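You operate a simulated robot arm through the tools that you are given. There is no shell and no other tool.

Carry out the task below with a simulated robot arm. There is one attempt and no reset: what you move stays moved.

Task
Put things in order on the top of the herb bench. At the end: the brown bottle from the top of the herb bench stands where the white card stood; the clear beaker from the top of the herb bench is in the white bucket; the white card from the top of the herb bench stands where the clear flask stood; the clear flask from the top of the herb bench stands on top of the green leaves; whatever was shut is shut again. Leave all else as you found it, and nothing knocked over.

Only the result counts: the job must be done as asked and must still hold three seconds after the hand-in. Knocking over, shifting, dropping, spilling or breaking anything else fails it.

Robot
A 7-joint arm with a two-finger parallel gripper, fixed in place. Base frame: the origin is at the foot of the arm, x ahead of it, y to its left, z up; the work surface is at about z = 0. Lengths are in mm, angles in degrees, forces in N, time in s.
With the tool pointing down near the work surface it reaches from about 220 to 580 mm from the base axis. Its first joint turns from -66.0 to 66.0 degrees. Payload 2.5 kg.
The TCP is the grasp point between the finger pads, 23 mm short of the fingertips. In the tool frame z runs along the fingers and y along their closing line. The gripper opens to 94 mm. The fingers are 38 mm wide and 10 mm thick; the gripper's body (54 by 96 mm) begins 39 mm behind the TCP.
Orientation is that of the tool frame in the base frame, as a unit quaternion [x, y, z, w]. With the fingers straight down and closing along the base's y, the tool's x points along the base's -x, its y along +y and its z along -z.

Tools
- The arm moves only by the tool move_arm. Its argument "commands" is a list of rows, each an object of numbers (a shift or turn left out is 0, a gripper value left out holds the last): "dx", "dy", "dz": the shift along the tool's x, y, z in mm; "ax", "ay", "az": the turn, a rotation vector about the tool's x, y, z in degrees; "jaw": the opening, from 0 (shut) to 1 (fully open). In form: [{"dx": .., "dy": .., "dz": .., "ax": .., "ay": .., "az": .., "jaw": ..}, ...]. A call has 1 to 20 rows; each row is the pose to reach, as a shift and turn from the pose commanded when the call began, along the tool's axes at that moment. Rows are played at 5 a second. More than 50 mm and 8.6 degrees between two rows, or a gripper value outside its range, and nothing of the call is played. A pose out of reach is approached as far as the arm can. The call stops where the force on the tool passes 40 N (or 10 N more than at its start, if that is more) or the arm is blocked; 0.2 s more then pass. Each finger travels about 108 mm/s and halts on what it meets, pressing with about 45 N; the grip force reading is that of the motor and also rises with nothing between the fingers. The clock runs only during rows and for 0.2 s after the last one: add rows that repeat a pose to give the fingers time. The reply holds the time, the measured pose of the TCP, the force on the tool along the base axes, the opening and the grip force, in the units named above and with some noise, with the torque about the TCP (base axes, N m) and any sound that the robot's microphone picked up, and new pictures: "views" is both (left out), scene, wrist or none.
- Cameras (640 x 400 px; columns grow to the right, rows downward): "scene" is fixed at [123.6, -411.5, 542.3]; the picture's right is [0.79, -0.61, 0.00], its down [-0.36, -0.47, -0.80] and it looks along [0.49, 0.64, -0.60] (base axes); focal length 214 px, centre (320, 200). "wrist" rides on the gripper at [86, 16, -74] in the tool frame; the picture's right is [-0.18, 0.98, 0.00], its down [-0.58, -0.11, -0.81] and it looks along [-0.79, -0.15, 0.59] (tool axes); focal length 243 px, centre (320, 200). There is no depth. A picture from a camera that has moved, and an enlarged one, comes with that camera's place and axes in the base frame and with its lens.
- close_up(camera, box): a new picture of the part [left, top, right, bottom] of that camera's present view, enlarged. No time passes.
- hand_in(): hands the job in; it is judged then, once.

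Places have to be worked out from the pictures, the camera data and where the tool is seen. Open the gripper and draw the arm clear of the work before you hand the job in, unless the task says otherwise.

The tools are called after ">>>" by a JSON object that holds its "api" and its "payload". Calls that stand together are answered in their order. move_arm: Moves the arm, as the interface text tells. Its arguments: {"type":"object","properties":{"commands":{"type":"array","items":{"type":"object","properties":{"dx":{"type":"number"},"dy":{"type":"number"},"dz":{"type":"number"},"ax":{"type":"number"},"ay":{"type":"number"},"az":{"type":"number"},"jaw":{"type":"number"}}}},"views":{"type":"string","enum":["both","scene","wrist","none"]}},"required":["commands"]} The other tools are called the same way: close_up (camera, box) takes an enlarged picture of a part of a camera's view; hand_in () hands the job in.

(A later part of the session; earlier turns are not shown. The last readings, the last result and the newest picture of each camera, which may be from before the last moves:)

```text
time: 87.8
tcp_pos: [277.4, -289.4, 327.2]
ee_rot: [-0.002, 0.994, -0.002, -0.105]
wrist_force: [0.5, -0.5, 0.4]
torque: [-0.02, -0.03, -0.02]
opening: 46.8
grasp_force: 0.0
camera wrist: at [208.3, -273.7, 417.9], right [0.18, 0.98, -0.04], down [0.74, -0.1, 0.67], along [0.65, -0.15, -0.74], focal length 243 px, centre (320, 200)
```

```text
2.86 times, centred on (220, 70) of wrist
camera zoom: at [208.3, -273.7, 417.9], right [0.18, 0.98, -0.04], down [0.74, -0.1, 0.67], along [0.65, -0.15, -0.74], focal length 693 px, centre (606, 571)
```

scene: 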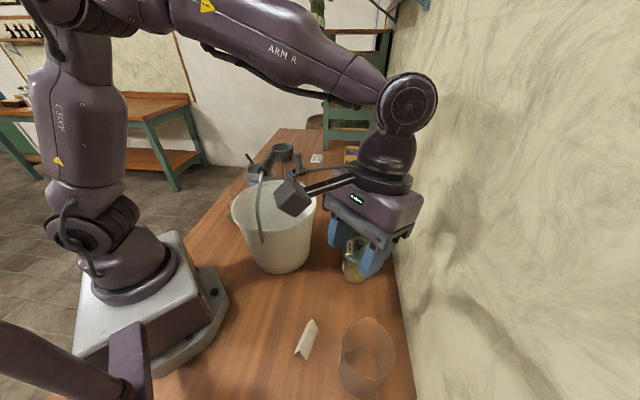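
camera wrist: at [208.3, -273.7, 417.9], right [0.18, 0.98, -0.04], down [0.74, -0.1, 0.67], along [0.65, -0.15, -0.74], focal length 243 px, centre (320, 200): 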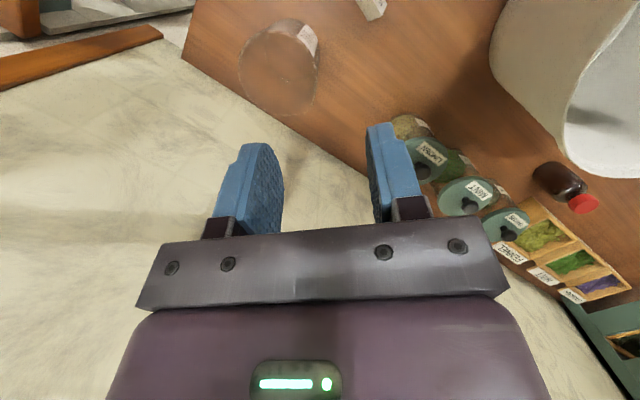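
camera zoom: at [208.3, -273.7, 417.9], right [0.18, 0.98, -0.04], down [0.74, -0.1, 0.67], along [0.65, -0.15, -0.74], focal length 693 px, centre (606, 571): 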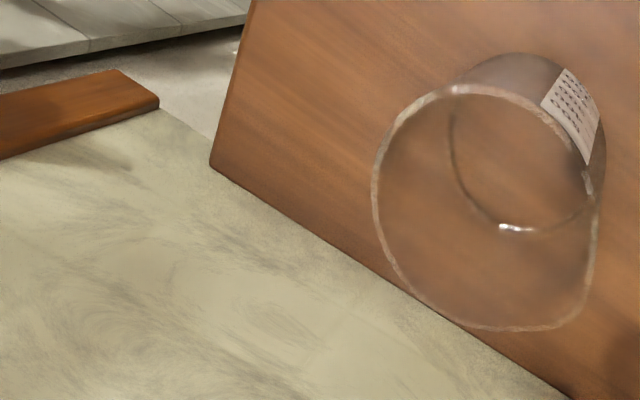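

The rim fits a circle of radius ≈44.4 at z≈124, centred at (276.8,-346.8). I'll shift over its wall at azimuth 90° and descend to z≈170 (tips still above the rim) to check.

>>> {"api": "move_arm", "payload": {"commands": [{"dx": 0, "dy": -8, "dz": 2}, {"dx": -4, "dy": -15, "dz": 20}, {"dx": -12, "dy": -14.9, "dz": 56}, {"dx": -20, "dy": -14.9, "dz": 93}, {"dx": -28, "dy": -14.8, "dz": 130}, {"dx": -33, "dy": -14.8, "dz": 154.2}, {"dx": -33, "dy": -14.8, "dz": 154.2}], "views": "both"}}

>>> {"api": "close_up", "payload": {"camera": "wrist", "box": [120, 0, 440, 200]}}

>>> {"api": "close_up", "payload": {"camera": "scene", "box": [290, 230, 420, 400]}}

```text
time: 89.4
tcp_pos: [274.6, -305.3, 170.1]
ee_rot: [-0.002, 0.995, -0.003, -0.105]
wrist_force: [0.1, -1.2, -1.2]
torque: [0.03, -0.01, 0.0]
opening: 47.0
grasp_force: 0.2
camera wrist: at [205.7, -288.5, 260.2], right [0.18, 0.98, -0.04], down [0.74, -0.1, 0.67], along [0.65, -0.15, -0.74], focal length 243 px, centre (320, 200)
```

scene: 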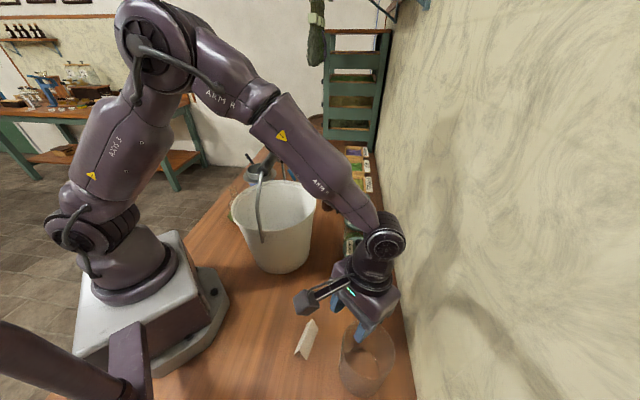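
wrist: 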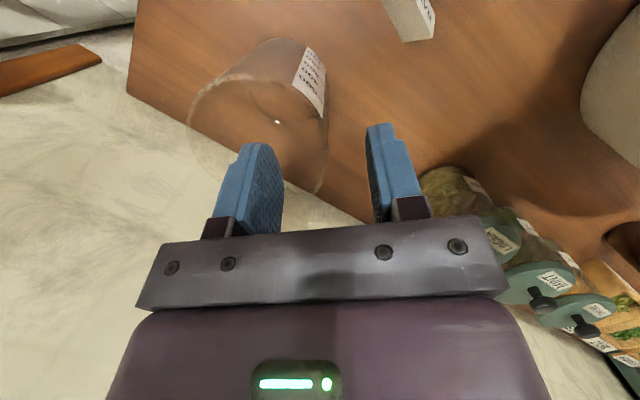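

```text
2.00 times, centred on (280, 100) of wrist
camera zoom: at [205.7, -288.5, 260.2], right [0.18, 0.98, -0.04], down [0.74, -0.1, 0.67], along [0.65, -0.15, -0.74], focal length 485 px, centre (400, 400)
```

zoom: 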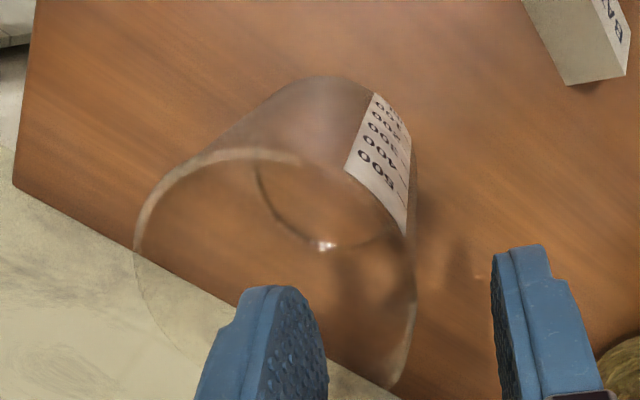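

```text
2.35 times, centred on (355, 315) of scene
camera zoom: at [123.6, -411.5, 542.3], right [0.79, -0.61, 0.0], down [-0.36, -0.47, -0.8], along [0.49, 0.64, -0.6], focal length 505 px, centre (238, -71)
```

zoom: 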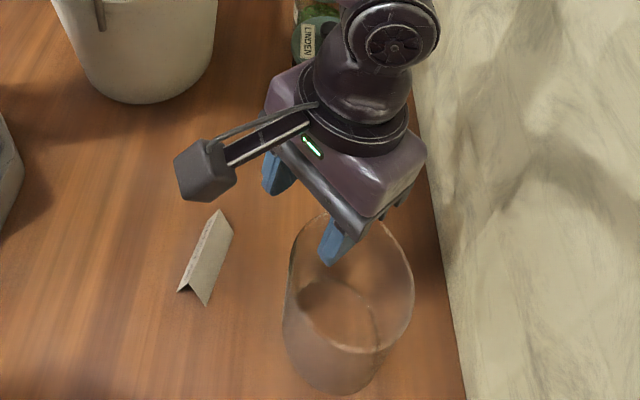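

The rim's wall lies between the fingers as planned. I'll correct by +2.5 mm in x and descend to z≈131 so that one finger is inside and one outside (≈15 mm overlap).

>>> {"api": "move_arm", "payload": {"commands": [{"dx": -4, "dy": -0.5, "dz": 9}, {"dx": -6.5, "dy": -0.5, "dz": 19}, {"dx": -9, "dy": -0.5, "dz": 30}, {"dx": -10.5, "dy": -0.5, "dz": 37.6}, {"dx": -10.5, "dy": -0.5, "dz": 37.6}], "views": "both"}}

>>> {"api": "close_up", "payload": {"camera": "wrist", "box": [120, 0, 440, 240]}}

>>> {"api": "close_up", "payload": {"camera": "scene", "box": [290, 250, 420, 400]}}

```text
time: 90.6
tcp_pos: [278.5, -306.0, 131.6]
ee_rot: [-0.002, 0.994, -0.001, -0.106]
wrist_force: [-0.6, 0.9, -0.5]
torque: [0.01, -0.04, 0.01]
opening: 46.9
grasp_force: 0.1
camera wrist: at [210.5, -289.8, 222.2], right [0.18, 0.98, -0.04], down [0.74, -0.1, 0.67], along [0.65, -0.15, -0.74], focal length 243 px, centre (320, 200)
```

scene: 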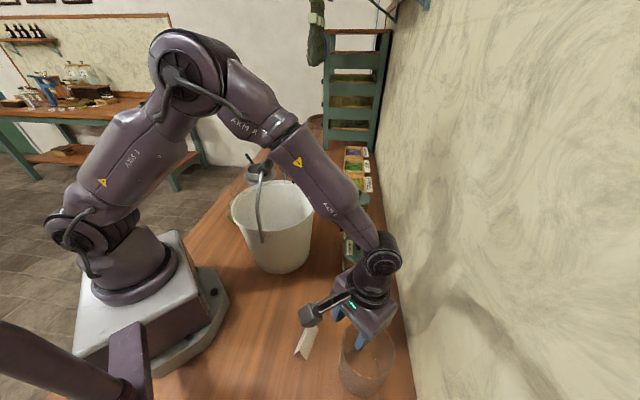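
wrist: 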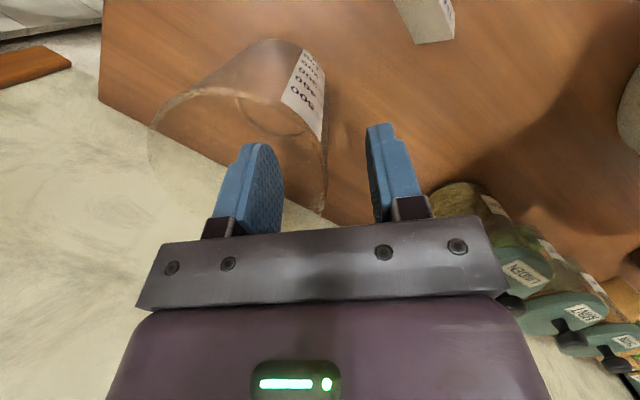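

```text
1.67 times, centred on (280, 120) of wrist
camera zoom: at [210.5, -289.8, 222.2], right [0.18, 0.98, -0.04], down [0.74, -0.1, 0.67], along [0.65, -0.15, -0.74], focal length 404 px, centre (387, 333)
```

zoom: 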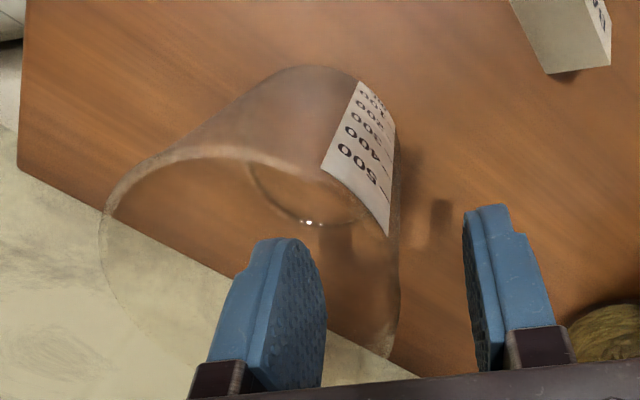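

```text
2.67 times, centred on (355, 325) of scene
camera zoom: at [123.6, -411.5, 542.3], right [0.79, -0.61, 0.0], down [-0.36, -0.47, -0.8], along [0.49, 0.64, -0.6], focal length 572 px, centre (227, -133)
```

zoom: 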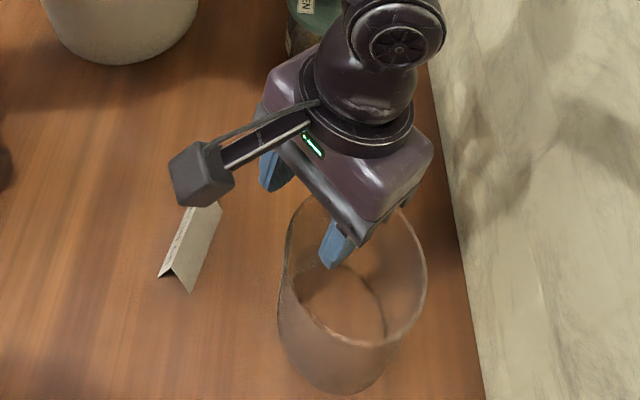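

One finger is inside and the other outside the wall. I'll close gently on the wall.

>>> {"api": "move_arm", "payload": {"commands": [{"jaw": 0.4}, {"jaw": 0.3}, {"jaw": 0.22}, {"jaw": 0.15}, {"jaw": 0.1}, {"jaw": 0.05}, {"jaw": 0}, {"jaw": 0}, {"jaw": 0}], "views": "both"}}

>>> {"api": "close_up", "payload": {"camera": "wrist", "box": [120, 0, 440, 240]}}

```text
time: 92.6
tcp_pos: [278.2, -306.1, 131.4]
ee_rot: [-0.002, 0.994, -0.002, -0.105]
wrist_force: [-0.1, -1.4, 1.0]
torque: [-0.09, 0.0, -0.01]
opening: 8.0
grasp_force: 45.2
camera wrist: at [210.5, -289.8, 222.4], right [0.18, 0.98, -0.04], down [0.74, -0.1, 0.67], along [0.65, -0.15, -0.74], focal length 243 px, centre (320, 200)
```

scene: 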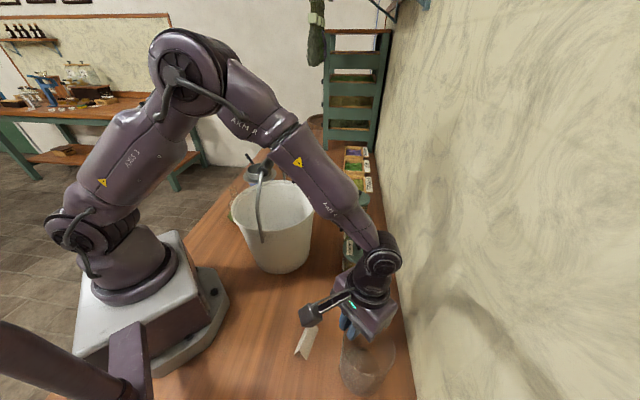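
wrist: 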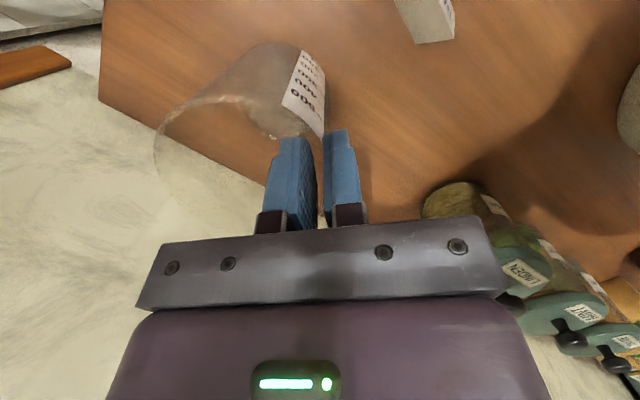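

```text
1.67 times, centred on (280, 120) of wrist
camera zoom: at [210.5, -289.8, 222.4], right [0.18, 0.98, -0.04], down [0.74, -0.1, 0.67], along [0.65, -0.15, -0.74], focal length 404 px, centre (387, 333)
```

zoom: 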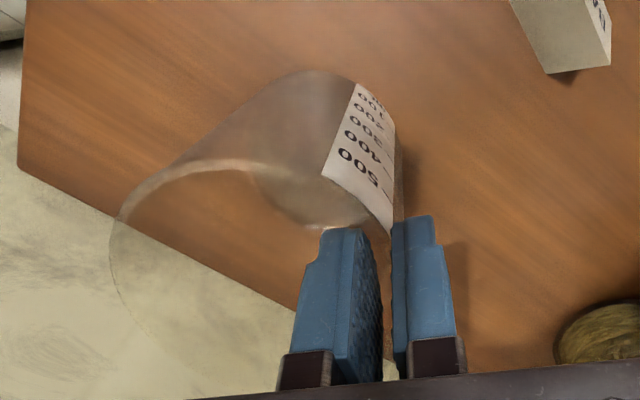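

Gripped (8 mm across the curved wall). I'll lift a little first and look at how it hangs.

>>> {"api": "move_arm", "payload": {"commands": [{"dx": 0.6, "dz": -2.9}, {"dx": 1.7, "dz": -7.8}, {"dx": 3.1, "dz": -14.6}, {"dx": 5.2, "dz": -24.4}, {"dx": 5.2, "dz": -24.4}], "views": "both"}}

>>> {"api": "close_up", "payload": {"camera": "wrist", "box": [120, 0, 440, 240]}}

>>> {"api": "close_up", "payload": {"camera": "scene", "box": [290, 250, 420, 400]}}

```text
time: 93.8
tcp_pos: [280.3, -305.0, 157.6]
ee_rot: [-0.002, 0.994, -0.001, -0.105]
wrist_force: [0.6, -0.3, -1.5]
torque: [0.06, 0.01, 0.03]
opening: 7.7
grasp_force: 45.3
camera wrist: at [211.5, -290.1, 248.1], right [0.18, 0.98, -0.04], down [0.74, -0.1, 0.67], along [0.65, -0.15, -0.74], focal length 243 px, centre (320, 200)
```

scene: 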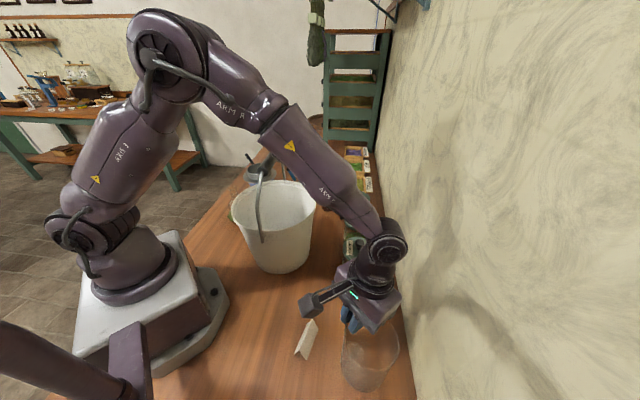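
wrist: 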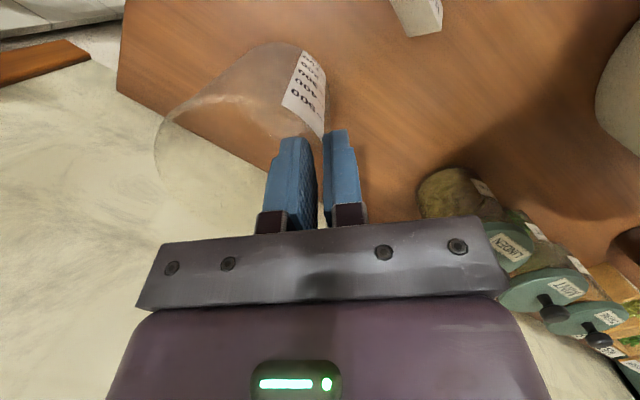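

```text
1.67 times, centred on (280, 120) of wrist
camera zoom: at [211.5, -290.1, 248.1], right [0.18, 0.98, -0.04], down [0.74, -0.1, 0.67], along [0.65, -0.15, -0.74], focal length 404 px, centre (387, 333)
```

zoom: 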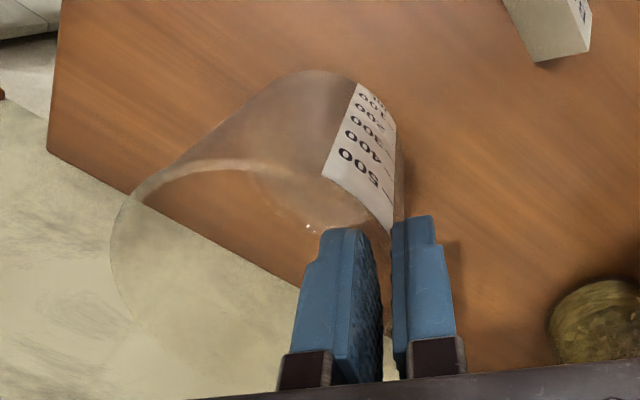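

```text
2.67 times, centred on (355, 325) of scene
camera zoom: at [123.6, -411.5, 542.3], right [0.79, -0.61, 0.0], down [-0.36, -0.47, -0.8], along [0.49, 0.64, -0.6], focal length 572 px, centre (227, -133)
```

zoom: 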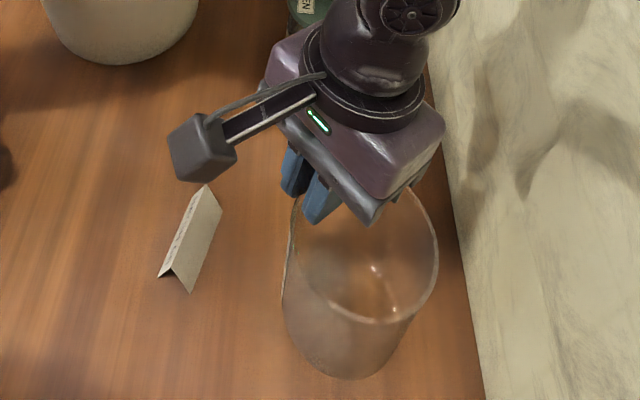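

The beaker hangs upright and firmly held. I'll lift it to z≈485 first.

>>> {"api": "move_arm", "payload": {"commands": [{"dx": 6.8, "dz": -31.9}, {"dx": 13.6, "dz": -63.8}, {"dx": 20.5, "dz": -95.7}, {"dx": 27.3, "dz": -127.7}, {"dx": 34.1, "dz": -159.6}, {"dx": 40.9, "dz": -191.5}, {"dx": 47.8, "dz": -223.4}, {"dx": 54.6, "dz": -255.3}, {"dx": 61.4, "dz": -287.2}, {"dx": 68.2, "dz": -319.1}, {"dx": 68.2, "dz": -319.1}], "views": "both"}}

```text
time: 96.2
tcp_pos: [280.4, -304.0, 482.8]
ee_rot: [-0.002, 0.994, -0.002, -0.105]
wrist_force: [0.0, -0.3, -1.0]
torque: [0.06, -0.01, -0.02]
opening: 7.6
grasp_force: 44.9
camera wrist: at [211.6, -288.5, 574.2], right [0.18, 0.98, -0.04], down [0.74, -0.1, 0.67], along [0.65, -0.15, -0.74], focal length 243 px, centre (320, 200)
```

scene: 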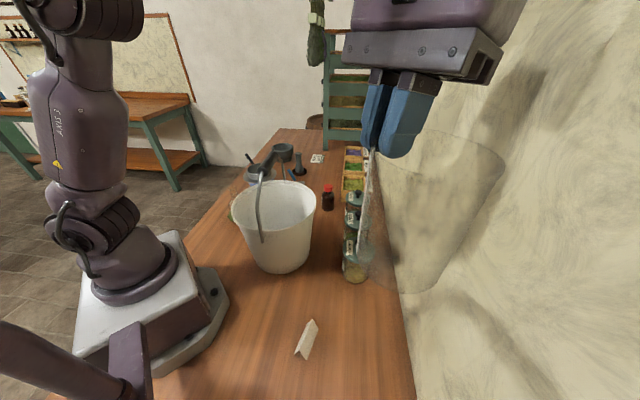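
wrist: 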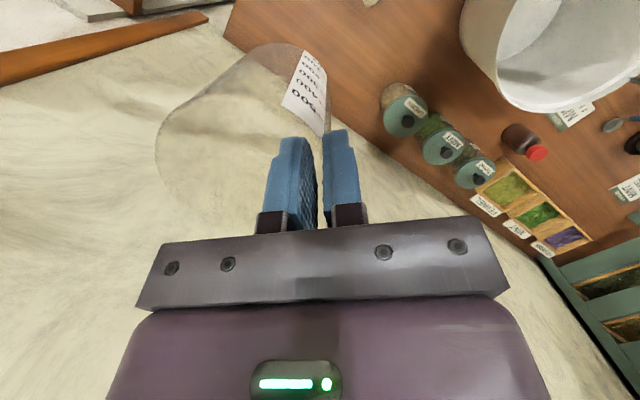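

Now the first part of the transit: over to (300,-130) at z≈484 while turning the heading to 25°.

>>> {"api": "move_arm", "payload": {"commands": [{"dx": -3.4, "dy": 29, "dz": -0.7, "ax": 0.87, "az": -4.07}, {"dx": -6.7, "dy": 58, "dz": -1.4, "ax": 1.74, "az": -8.13}, {"dx": -10.1, "dy": 87, "dz": -2.1, "ax": 2.6, "az": -12.2}, {"dx": -13.5, "dy": 116, "dz": -2.8, "ax": 3.48, "az": -16.3}, {"dx": -16.8, "dy": 145, "dz": -3.5, "ax": 4.35, "az": -20.3}, {"dx": -20.2, "dy": 174, "dz": -4.2, "ax": 5.2, "az": -24.4}, {"dx": -20.2, "dy": 174, "dz": -4.2, "ax": 5.2, "az": -24.4}], "views": "both"}}

```text
time: 97.8
tcp_pos: [298.4, -129.4, 484.7]
ee_rot: [-0.218, 0.97, -0.024, -0.103]
wrist_force: [0.0, -0.1, -1.8]
torque: [0.05, 0.04, -0.01]
opening: 8.0
grasp_force: 44.5
camera wrist: at [229.5, -143.7, 574.9], right [-0.26, 0.97, -0.04], down [0.71, 0.22, 0.67], along [0.65, 0.14, -0.74], focal length 243 px, centre (320, 200)
```

scene: 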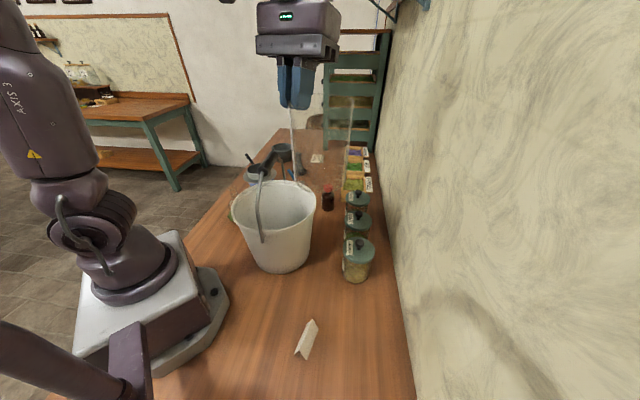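
wrist: 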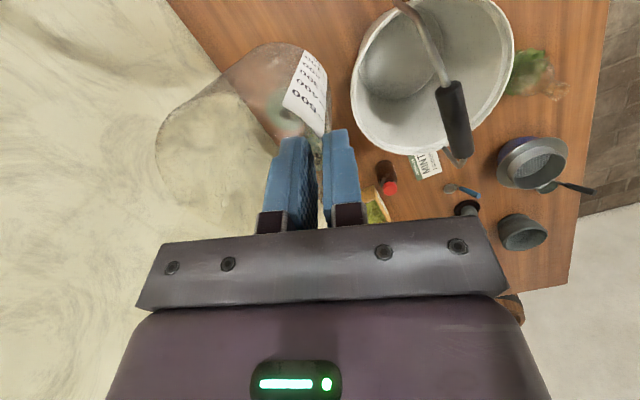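

This view shows the bucket and its handle well. I'll zoom in to refine the handle plane and rim before the insertion.

>>> {"api": "close_up", "payload": {"camera": "wrist", "box": [330, 0, 530, 170]}}

>>> {"api": "close_up", "payload": {"camera": "wrist", "box": [490, 30, 600, 130]}}

```text
2.35 times, centred on (430, 85) of wrist
camera zoom: at [229.5, -143.7, 574.9], right [-0.26, 0.97, -0.04], down [0.71, 0.22, 0.67], along [0.65, 0.14, -0.74], focal length 571 px, centre (61, 471)
```

zoom: 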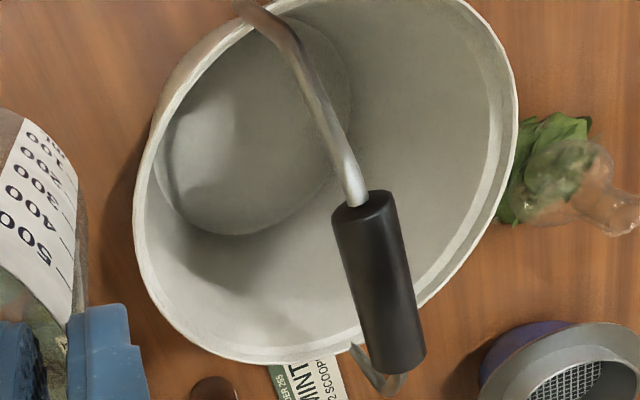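

```text
4.00 times, centred on (545, 80) of wrist
camera zoom: at [229.5, -143.7, 574.9], right [-0.26, 0.97, -0.04], down [0.71, 0.22, 0.67], along [0.65, 0.14, -0.74], focal length 970 px, centre (-580, 680)
```

zoom: 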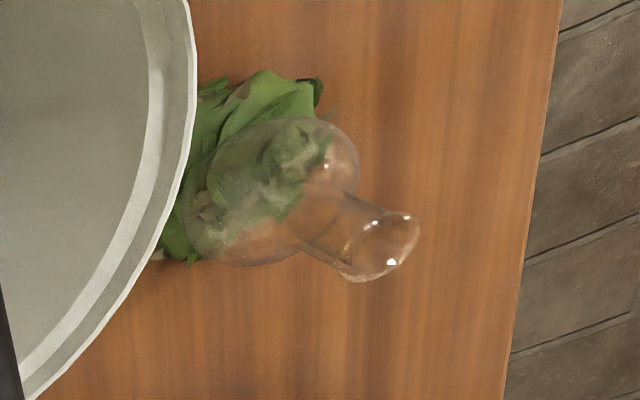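

Handle axis from (272.5,-11.5) to (335.7,53) at z≈314; rim centre (304,21), radius 109, height 199 — all consistent. I'll continue the transit over the bail toward the aisle side, with the beaker base at z≈352.

>>> {"api": "move_arm", "payload": {"commands": [{"dx": -3.2, "dy": 27, "dz": -0.7, "ax": 0.7, "az": -3.3}, {"dx": -6.4, "dy": 54.1, "dz": -1.4, "ax": 1.4, "az": -6.6}, {"dx": -9.5, "dy": 81.1, "dz": -2.2, "ax": 2.1, "az": -10}, {"dx": -12.7, "dy": 108.2, "dz": -2.9, "ax": 2.8, "az": -13.3}, {"dx": -15.9, "dy": 135.2, "dz": -3.6, "ax": 3.5, "az": -16.6}, {"dx": -15.9, "dy": 135.2, "dz": -3.6, "ax": 3.5, "az": -16.6}], "views": "both"}}

```text
time: 99.2
tcp_pos: [256.5, -0.0, 482.8]
ee_rot: [-0.358, 0.928, -0.038, -0.099]
wrist_force: [-0.7, -0.5, -0.9]
torque: [0.08, 0.05, 0.0]
opening: 7.4
grasp_force: 45.2
camera wrist: at [194.9, -34.2, 573.8], right [-0.53, 0.85, -0.04], down [0.62, 0.42, 0.67], along [0.58, 0.33, -0.75], focal length 243 px, centre (320, 200)
```

scene: 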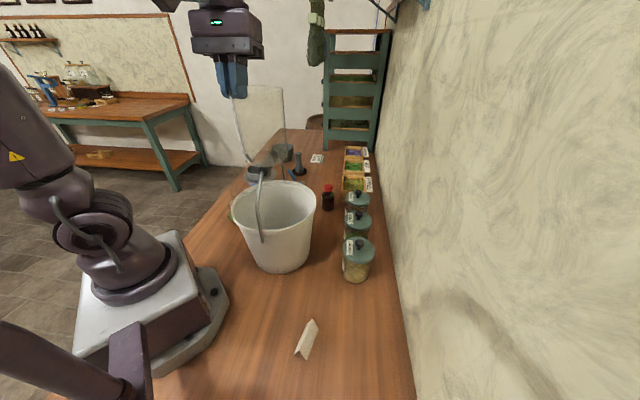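
wrist: 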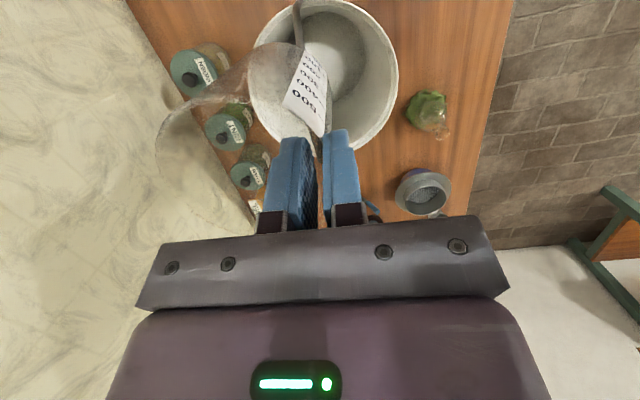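

I'll now move horizontally out to the aisle side of the handle at the same height, turning a bit further (heading 60°) to keep the wrist camera clear of the forearm.

>>> {"api": "move_arm", "payload": {"commands": [{"dx": -7, "dy": 21.6, "dz": -1.5, "ax": 0.75, "az": -3.5}, {"dx": -14, "dy": 43.2, "dz": -3, "ax": 1.5, "az": -7}, {"dx": -20.9, "dy": 64.9, "dz": -4.5, "ax": 2.26, "az": -10.4}, {"dx": -27.9, "dy": 86.5, "dz": -6, "ax": 3, "az": -13.9}, {"dx": -34.9, "dy": 108.1, "dz": -7.5, "ax": 3.76, "az": -17.4}, {"dx": -34.9, "dy": 108.1, "dz": -7.5, "ax": 3.76, "az": -17.4}], "views": "both"}}

```text
time: 100.6
tcp_pos: [209.9, 103.4, 482.5]
ee_rot: [-0.498, 0.861, -0.054, -0.092]
wrist_force: [0.0, 0.4, -1.5]
torque: [0.01, 0.05, 0.02]
opening: 7.8
grasp_force: 44.6
camera wrist: at [161.6, 52.0, 574.1], right [-0.76, 0.65, -0.04], down [0.46, 0.59, 0.67], along [0.45, 0.49, -0.75], focal length 243 px, centre (320, 200)
```

scene: 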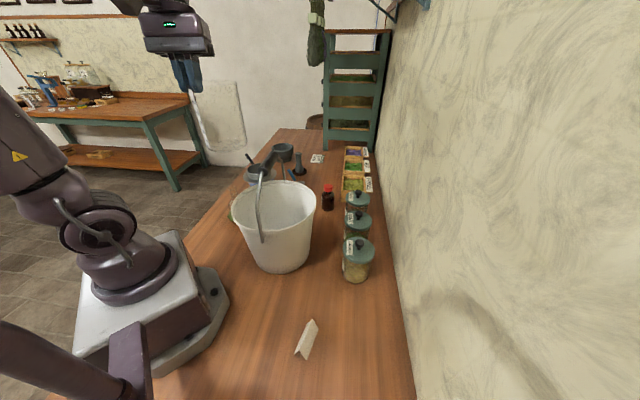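
wrist: 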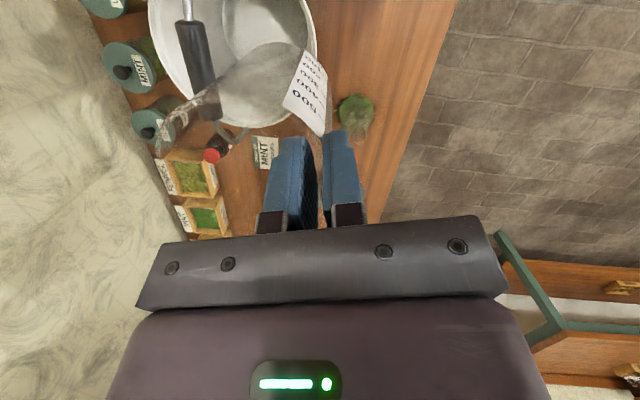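

Clear on the aisle side. I'll descend to z≈400 and bring the heading back to 45.7° (in line with the handle plane).

>>> {"api": "move_arm", "payload": {"commands": [{"dx": -6.2, "dy": 0, "dz": 27.2, "ax": -1.02, "az": 4.68}, {"dx": -12.4, "dy": 0, "dz": 54.3, "ax": -2.03, "az": 9.36}, {"dx": -18.6, "dy": 0.1, "dz": 81.5, "ax": -3.05, "az": 14.04}, {"dx": -18.6, "dy": 0.1, "dz": 81.5, "ax": -3.05, "az": 14.04}], "views": "both"}}

>>> {"api": "close_up", "payload": {"camera": "scene", "box": [120, 20, 340, 280]}}

```text
time: 101.6
tcp_pos: [210.8, 103.7, 399.8]
ee_rot: [-0.385, 0.917, -0.042, -0.098]
wrist_force: [0.4, -0.7, -2.4]
torque: [0.04, 0.05, 0.02]
opening: 7.5
grasp_force: 45.1
camera wrist: at [151.4, 66.5, 489.9], right [-0.57, 0.82, -0.04], down [0.6, 0.45, 0.67], along [0.56, 0.36, -0.75], focal length 243 px, centre (320, 200)
```

scene: 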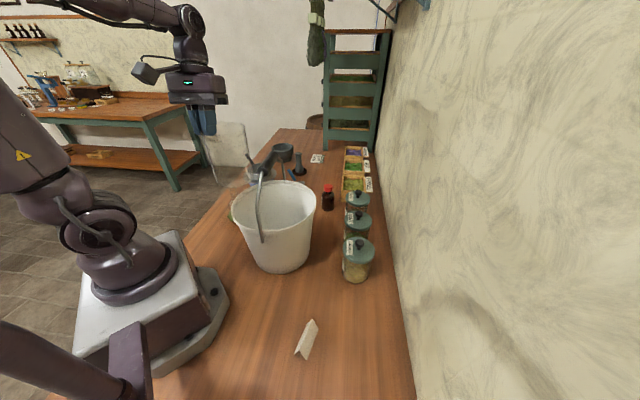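
wrist: 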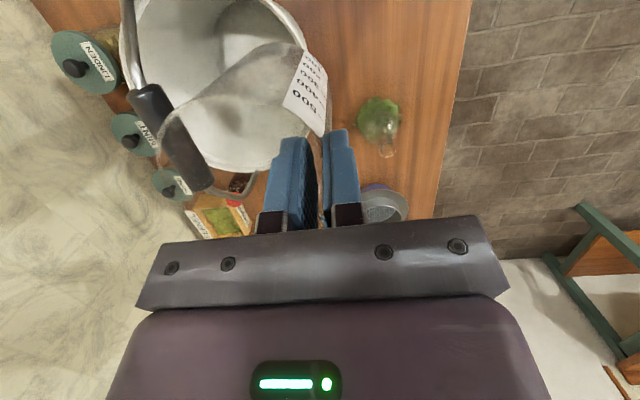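

```text
1.54 times, centred on (230, 150) of scene
camera zoom: at [123.6, -411.5, 542.3], right [0.79, -0.61, 0.0], down [-0.36, -0.47, -0.8], along [0.49, 0.64, -0.6], focal length 330 px, centre (458, 277)
```

zoom: 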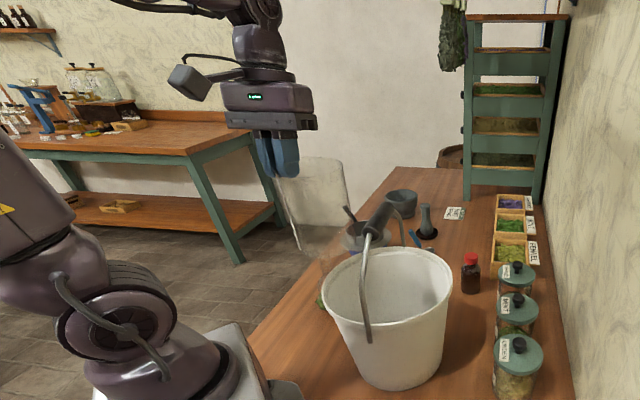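

Everything is clear here (TCP at n≈125 mm outward of the handle plane). I'll now roll the hand 8° outward, so the beaker's top tilts away from the handle, and check.

>>> {"api": "move_arm", "payload": {"commands": [{"ax": 4, "az": 0.85}, {"ax": 7.8, "az": 1.67}, {"ax": 7.8, "az": 1.67}], "views": "both"}}

>>> {"api": "close_up", "payload": {"camera": "scene", "box": [150, 60, 340, 240]}}

```text
time: 102.4
tcp_pos: [210.7, 104.7, 398.8]
ee_rot: [-0.377, 0.917, -0.106, -0.071]
wrist_force: [0.1, -0.2, -1.2]
torque: [0.07, 0.02, -0.02]
opening: 7.7
grasp_force: 45.1
camera wrist: at [142.5, 75.1, 486.9], right [-0.57, 0.81, -0.18], down [0.53, 0.52, 0.67], along [0.63, 0.29, -0.72], focal length 243 px, centre (320, 200)
```

scene: 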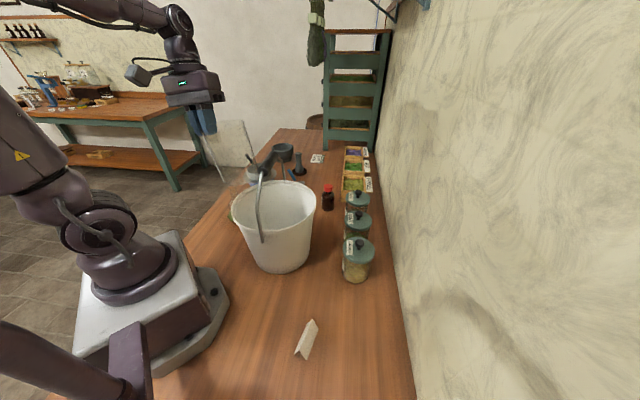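
wrist: 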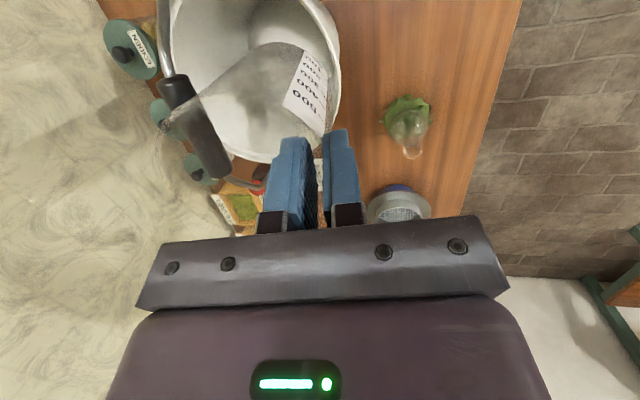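

```text
2.22 times, centred on (245, 150) of scene
camera zoom: at [123.6, -411.5, 542.3], right [0.79, -0.61, 0.0], down [-0.36, -0.47, -0.8], along [0.49, 0.64, -0.6], focal length 477 px, centre (487, 311)
```

zoom: 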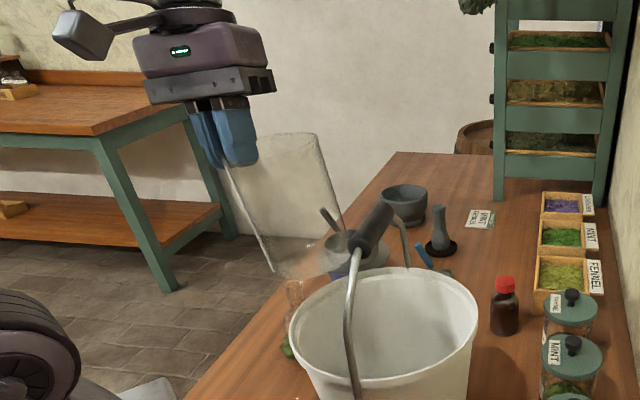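

The beaker's base now points inward under the tilt, as intended. I'll shift inward to n≈112 and descend to z≈345 (beaker base just above the rim).

>>> {"api": "move_arm", "payload": {"commands": [{"dx": -4.6, "dy": -9.8, "dz": 21}, {"dx": -8.8, "dy": -7, "dz": 40.4}, {"dx": -11.9, "dy": -4.9, "dz": 54.5}, {"dx": -11.9, "dy": -4.9, "dz": 54.5}], "views": "both"}}

>>> {"api": "close_up", "payload": {"camera": "scene", "box": [170, 80, 340, 250]}}

>>> {"api": "close_up", "payload": {"camera": "wrist", "box": [130, 0, 430, 200]}}

```text
time: 103.4
tcp_pos: [219.3, 95.3, 345.1]
ee_rot: [-0.377, 0.917, -0.106, -0.071]
wrist_force: [0.3, 0.8, -1.6]
torque: [0.07, 0.05, 0.02]
opening: 7.4
grasp_force: 45.5
camera wrist: at [151.8, 65.9, 433.0], right [-0.57, 0.81, -0.18], down [0.53, 0.52, 0.67], along [0.63, 0.29, -0.72], focal length 243 px, centre (320, 200)
```

scene: 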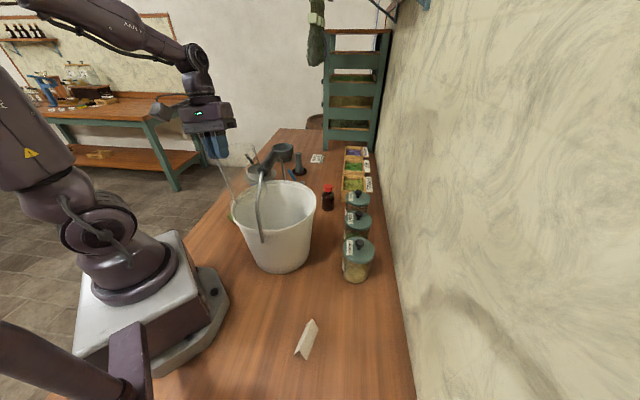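
wrist: 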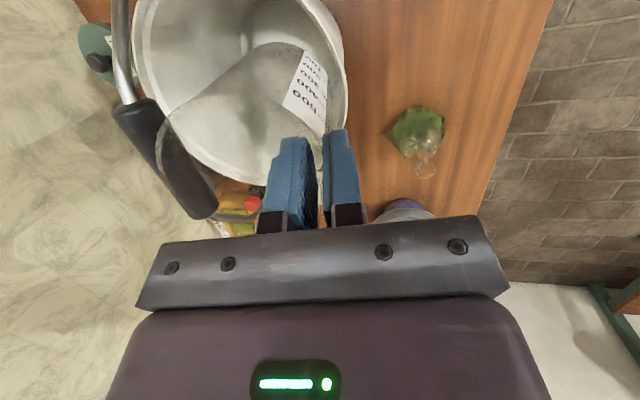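

```text
2.35 times, centred on (255, 165) of scene
camera zoom: at [123.6, -411.5, 542.3], right [0.79, -0.61, 0.0], down [-0.36, -0.47, -0.8], along [0.49, 0.64, -0.6], focal length 505 px, centre (473, 282)
```

zoom: 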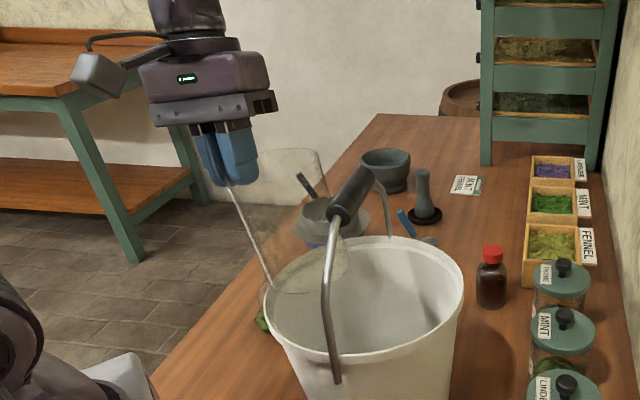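

```text
2.00 times, centred on (280, 100) of wrist
camera zoom: at [151.8, 65.9, 433.0], right [-0.57, 0.81, -0.18], down [0.53, 0.52, 0.67], along [0.63, 0.29, -0.72], focal length 485 px, centre (400, 400)
```

zoom: 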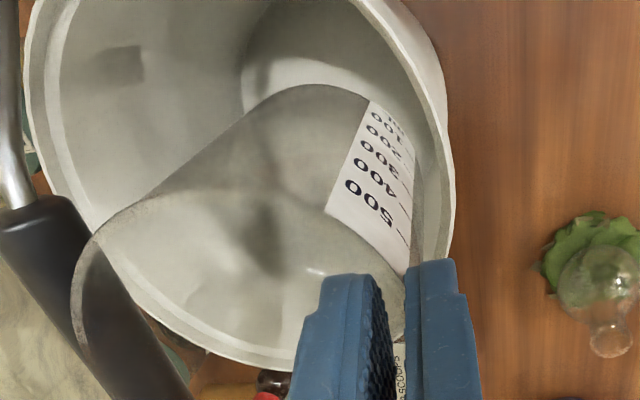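

The beaker's base is inside the rim circle and its rim is clear of the handle. I'll descend another 60 mm, easing slightly inward.

>>> {"api": "move_arm", "payload": {"commands": [{"dx": -3.5, "dy": 0.2, "dz": 15}, {"dx": -7, "dy": 1.6, "dz": 31}, {"dx": -10, "dy": 3, "dz": 46}, {"dx": -12.7, "dy": 4.5, "dz": 58.6}, {"dx": -12.7, "dy": 4.5, "dz": 58.6}], "views": "both"}}

>>> {"api": "close_up", "payload": {"camera": "scene", "box": [170, 80, 340, 250]}}

>>> {"api": "close_up", "payload": {"camera": "wrist", "box": [100, 0, 430, 220]}}

```text
time: 104.6
tcp_pos: [222.6, 92.8, 283.9]
ee_rot: [-0.378, 0.917, -0.105, -0.071]
wrist_force: [1.1, -0.6, -0.8]
torque: [0.01, -0.09, 0.06]
opening: 7.6
grasp_force: 45.8
camera wrist: at [154.0, 63.3, 371.4], right [-0.57, 0.81, -0.18], down [0.53, 0.52, 0.67], along [0.63, 0.29, -0.72], focal length 243 px, centre (320, 200)
```

scene: 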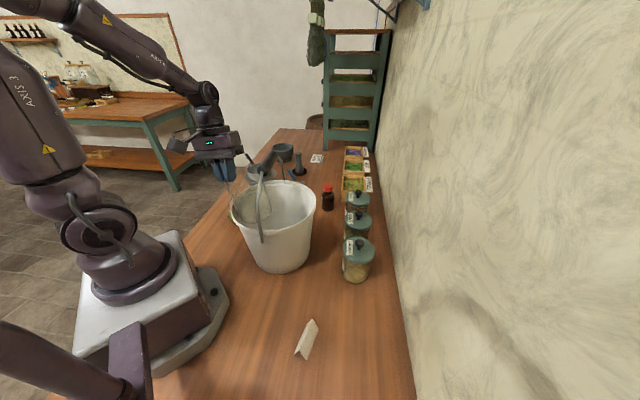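
wrist: 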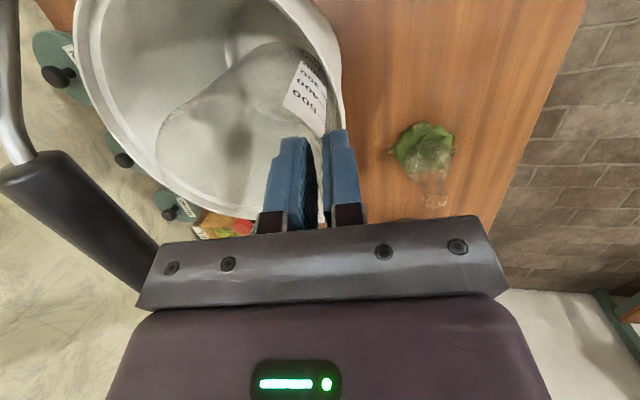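

```text
2.35 times, centred on (255, 165) of scene
camera zoom: at [123.6, -411.5, 542.3], right [0.79, -0.61, 0.0], down [-0.36, -0.47, -0.8], along [0.49, 0.64, -0.6], focal length 505 px, centre (473, 282)
```

zoom: 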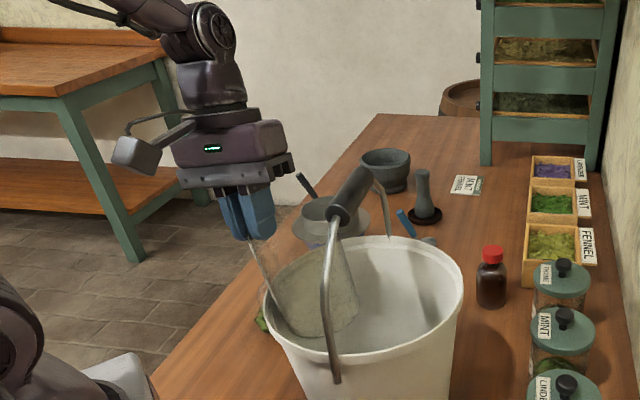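

```text
1.82 times, centred on (265, 110) of wrist
camera zoom: at [154.0, 63.3, 371.4], right [-0.57, 0.81, -0.18], down [0.53, 0.52, 0.67], along [0.63, 0.29, -0.72], focal length 441 px, centre (420, 364)
```

zoom: 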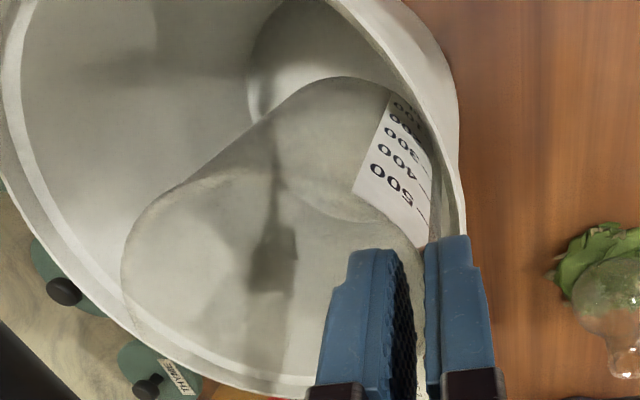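

No contact so far, and the beaker's top is below the handle's underside. I'll move inward to n≈64 with a slight descent.

>>> {"api": "move_arm", "payload": {"commands": [{"dx": -1, "dy": -10.6, "dz": 4.5}, {"dx": -1.6, "dy": -21.2, "dz": 7.5}, {"dx": -2.3, "dy": -31.9, "dz": 10.6}, {"dx": -3.1, "dy": -42.5, "dz": 13.7}, {"dx": -3.1, "dy": -42.5, "dz": 13.7}], "views": "both"}}

>>> {"api": "close_up", "payload": {"camera": "scene", "box": [170, 80, 340, 250]}}

>>> {"api": "close_up", "payload": {"camera": "wrist", "box": [100, 0, 430, 220]}}

```text
time: 105.8
tcp_pos: [255.2, 61.4, 277.2]
ee_rot: [-0.377, 0.917, -0.105, -0.071]
wrist_force: [0.2, 0.2, -1.1]
torque: [0.02, 0.02, -0.01]
opening: 7.6
grasp_force: 45.0
camera wrist: at [186.3, 31.8, 364.3], right [-0.57, 0.81, -0.18], down [0.53, 0.52, 0.67], along [0.63, 0.29, -0.72], focal length 243 px, centre (320, 200)
```

scene: 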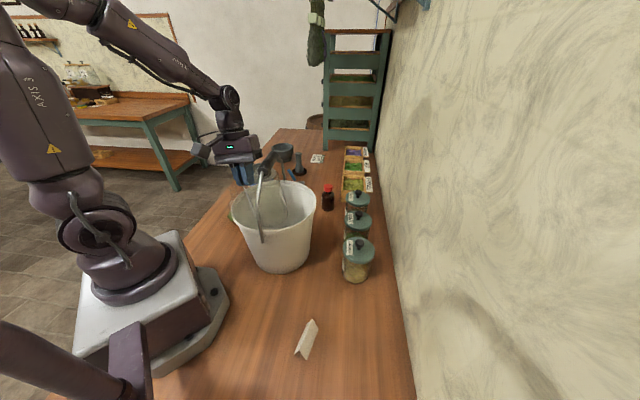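
wrist: 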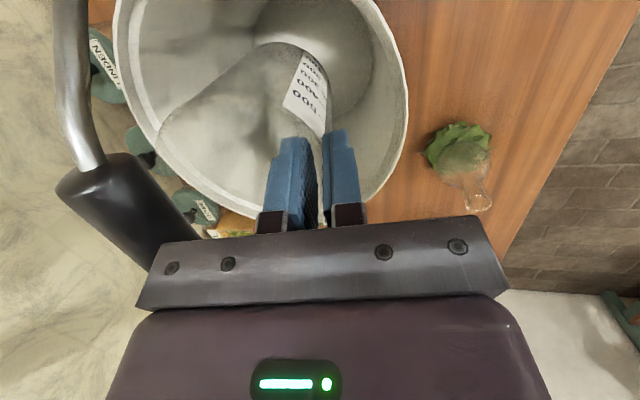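

```text
2.35 times, centred on (255, 165) of scene
camera zoom: at [123.6, -411.5, 542.3], right [0.79, -0.61, 0.0], down [-0.36, -0.47, -0.8], along [0.49, 0.64, -0.6], focal length 505 px, centre (473, 282)
```

zoom: 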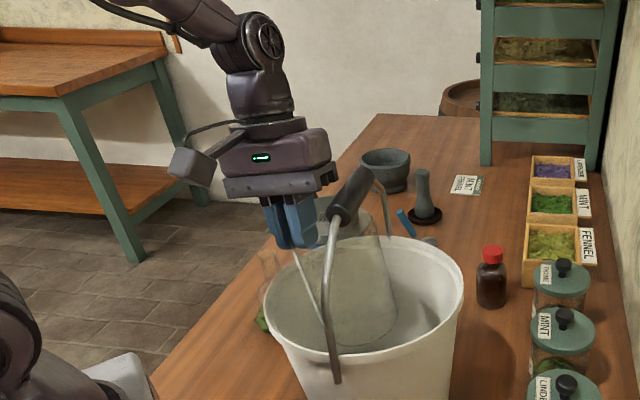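

```text
1.82 times, centred on (265, 110) of wrist
camera zoom: at [186.3, 31.8, 364.3], right [-0.57, 0.81, -0.18], down [0.53, 0.52, 0.67], along [0.63, 0.29, -0.72], focal length 441 px, centre (420, 364)
```

zoom: 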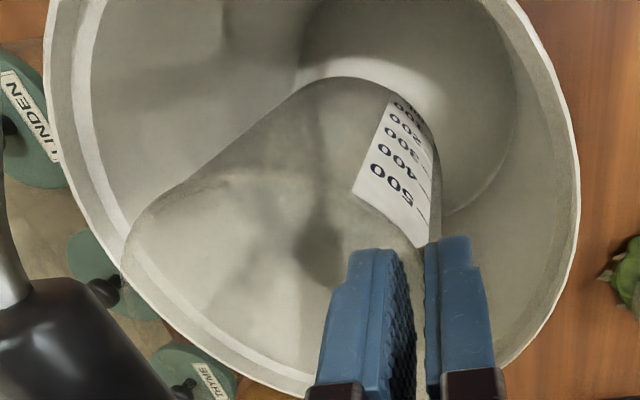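

No contact. The scene camera looks almost along the handle, and the plate's inner end clears the grip by about 6–9 mm; I'll add 3 mm outward and descend to z≈200.

>>> {"api": "move_arm", "payload": {"commands": [{"dx": 0.1, "dy": 3, "dz": -0.4}, {"dx": -4, "dy": 5.7, "dz": 18.2}, {"dx": -8, "dy": 8.4, "dz": 36.8}, {"dx": -12, "dy": 11.1, "dz": 55.4}, {"dx": -16.1, "dy": 13.8, "dz": 74}, {"dx": -16.1, "dy": 13.8, "dz": 74}], "views": "both"}}

>>> {"api": "close_up", "payload": {"camera": "scene", "box": [170, 80, 340, 250]}}

>>> {"api": "close_up", "payload": {"camera": "wrist", "box": [60, 0, 430, 240]}}

```text
time: 107.2
tcp_pos: [252.5, 63.5, 199.4]
ee_rot: [-0.377, 0.917, -0.106, -0.071]
wrist_force: [0.0, 0.2, -1.8]
torque: [0.08, 0.06, -0.01]
opening: 7.3
grasp_force: 45.3
camera wrist: at [184.1, 33.9, 287.0], right [-0.57, 0.81, -0.18], down [0.53, 0.52, 0.67], along [0.63, 0.29, -0.72], focal length 243 px, centre (320, 200)
```

scene: 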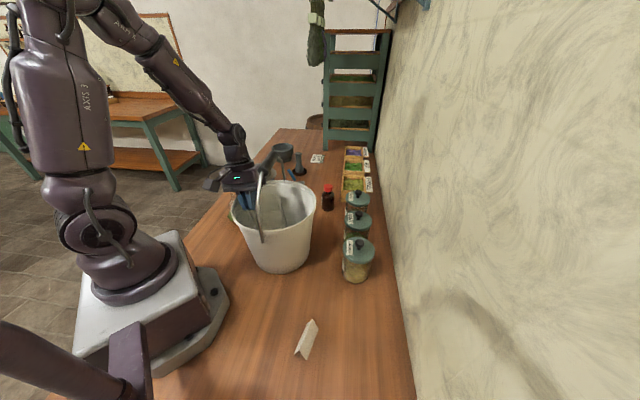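
wrist: 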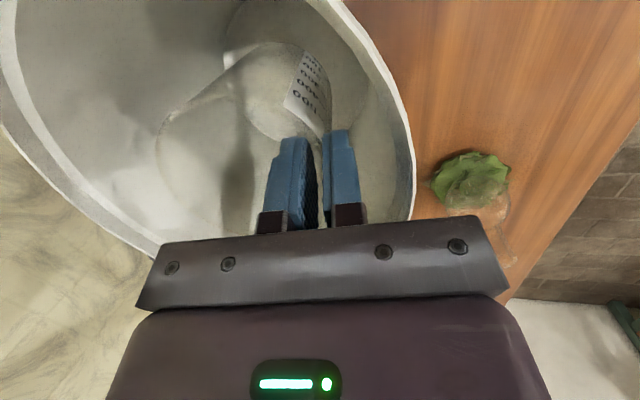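

```text
2.35 times, centred on (255, 165) of scene
camera zoom: at [123.6, -411.5, 542.3], right [0.79, -0.61, 0.0], down [-0.36, -0.47, -0.8], along [0.49, 0.64, -0.6], focal length 505 px, centre (473, 282)
```

zoom: 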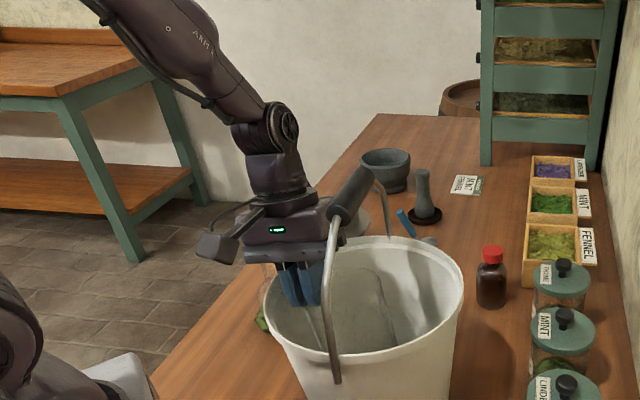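

```text
1.67 times, centred on (245, 120) of wrist
camera zoom: at [184.1, 33.9, 287.0], right [-0.57, 0.81, -0.18], down [0.53, 0.52, 0.67], along [0.63, 0.29, -0.72], focal length 404 px, centre (445, 333)
```

zoom: 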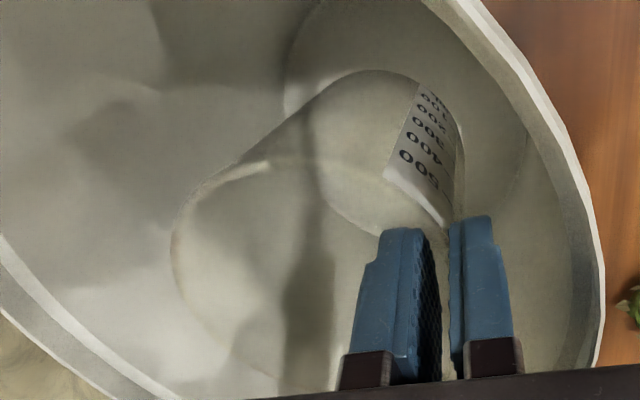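

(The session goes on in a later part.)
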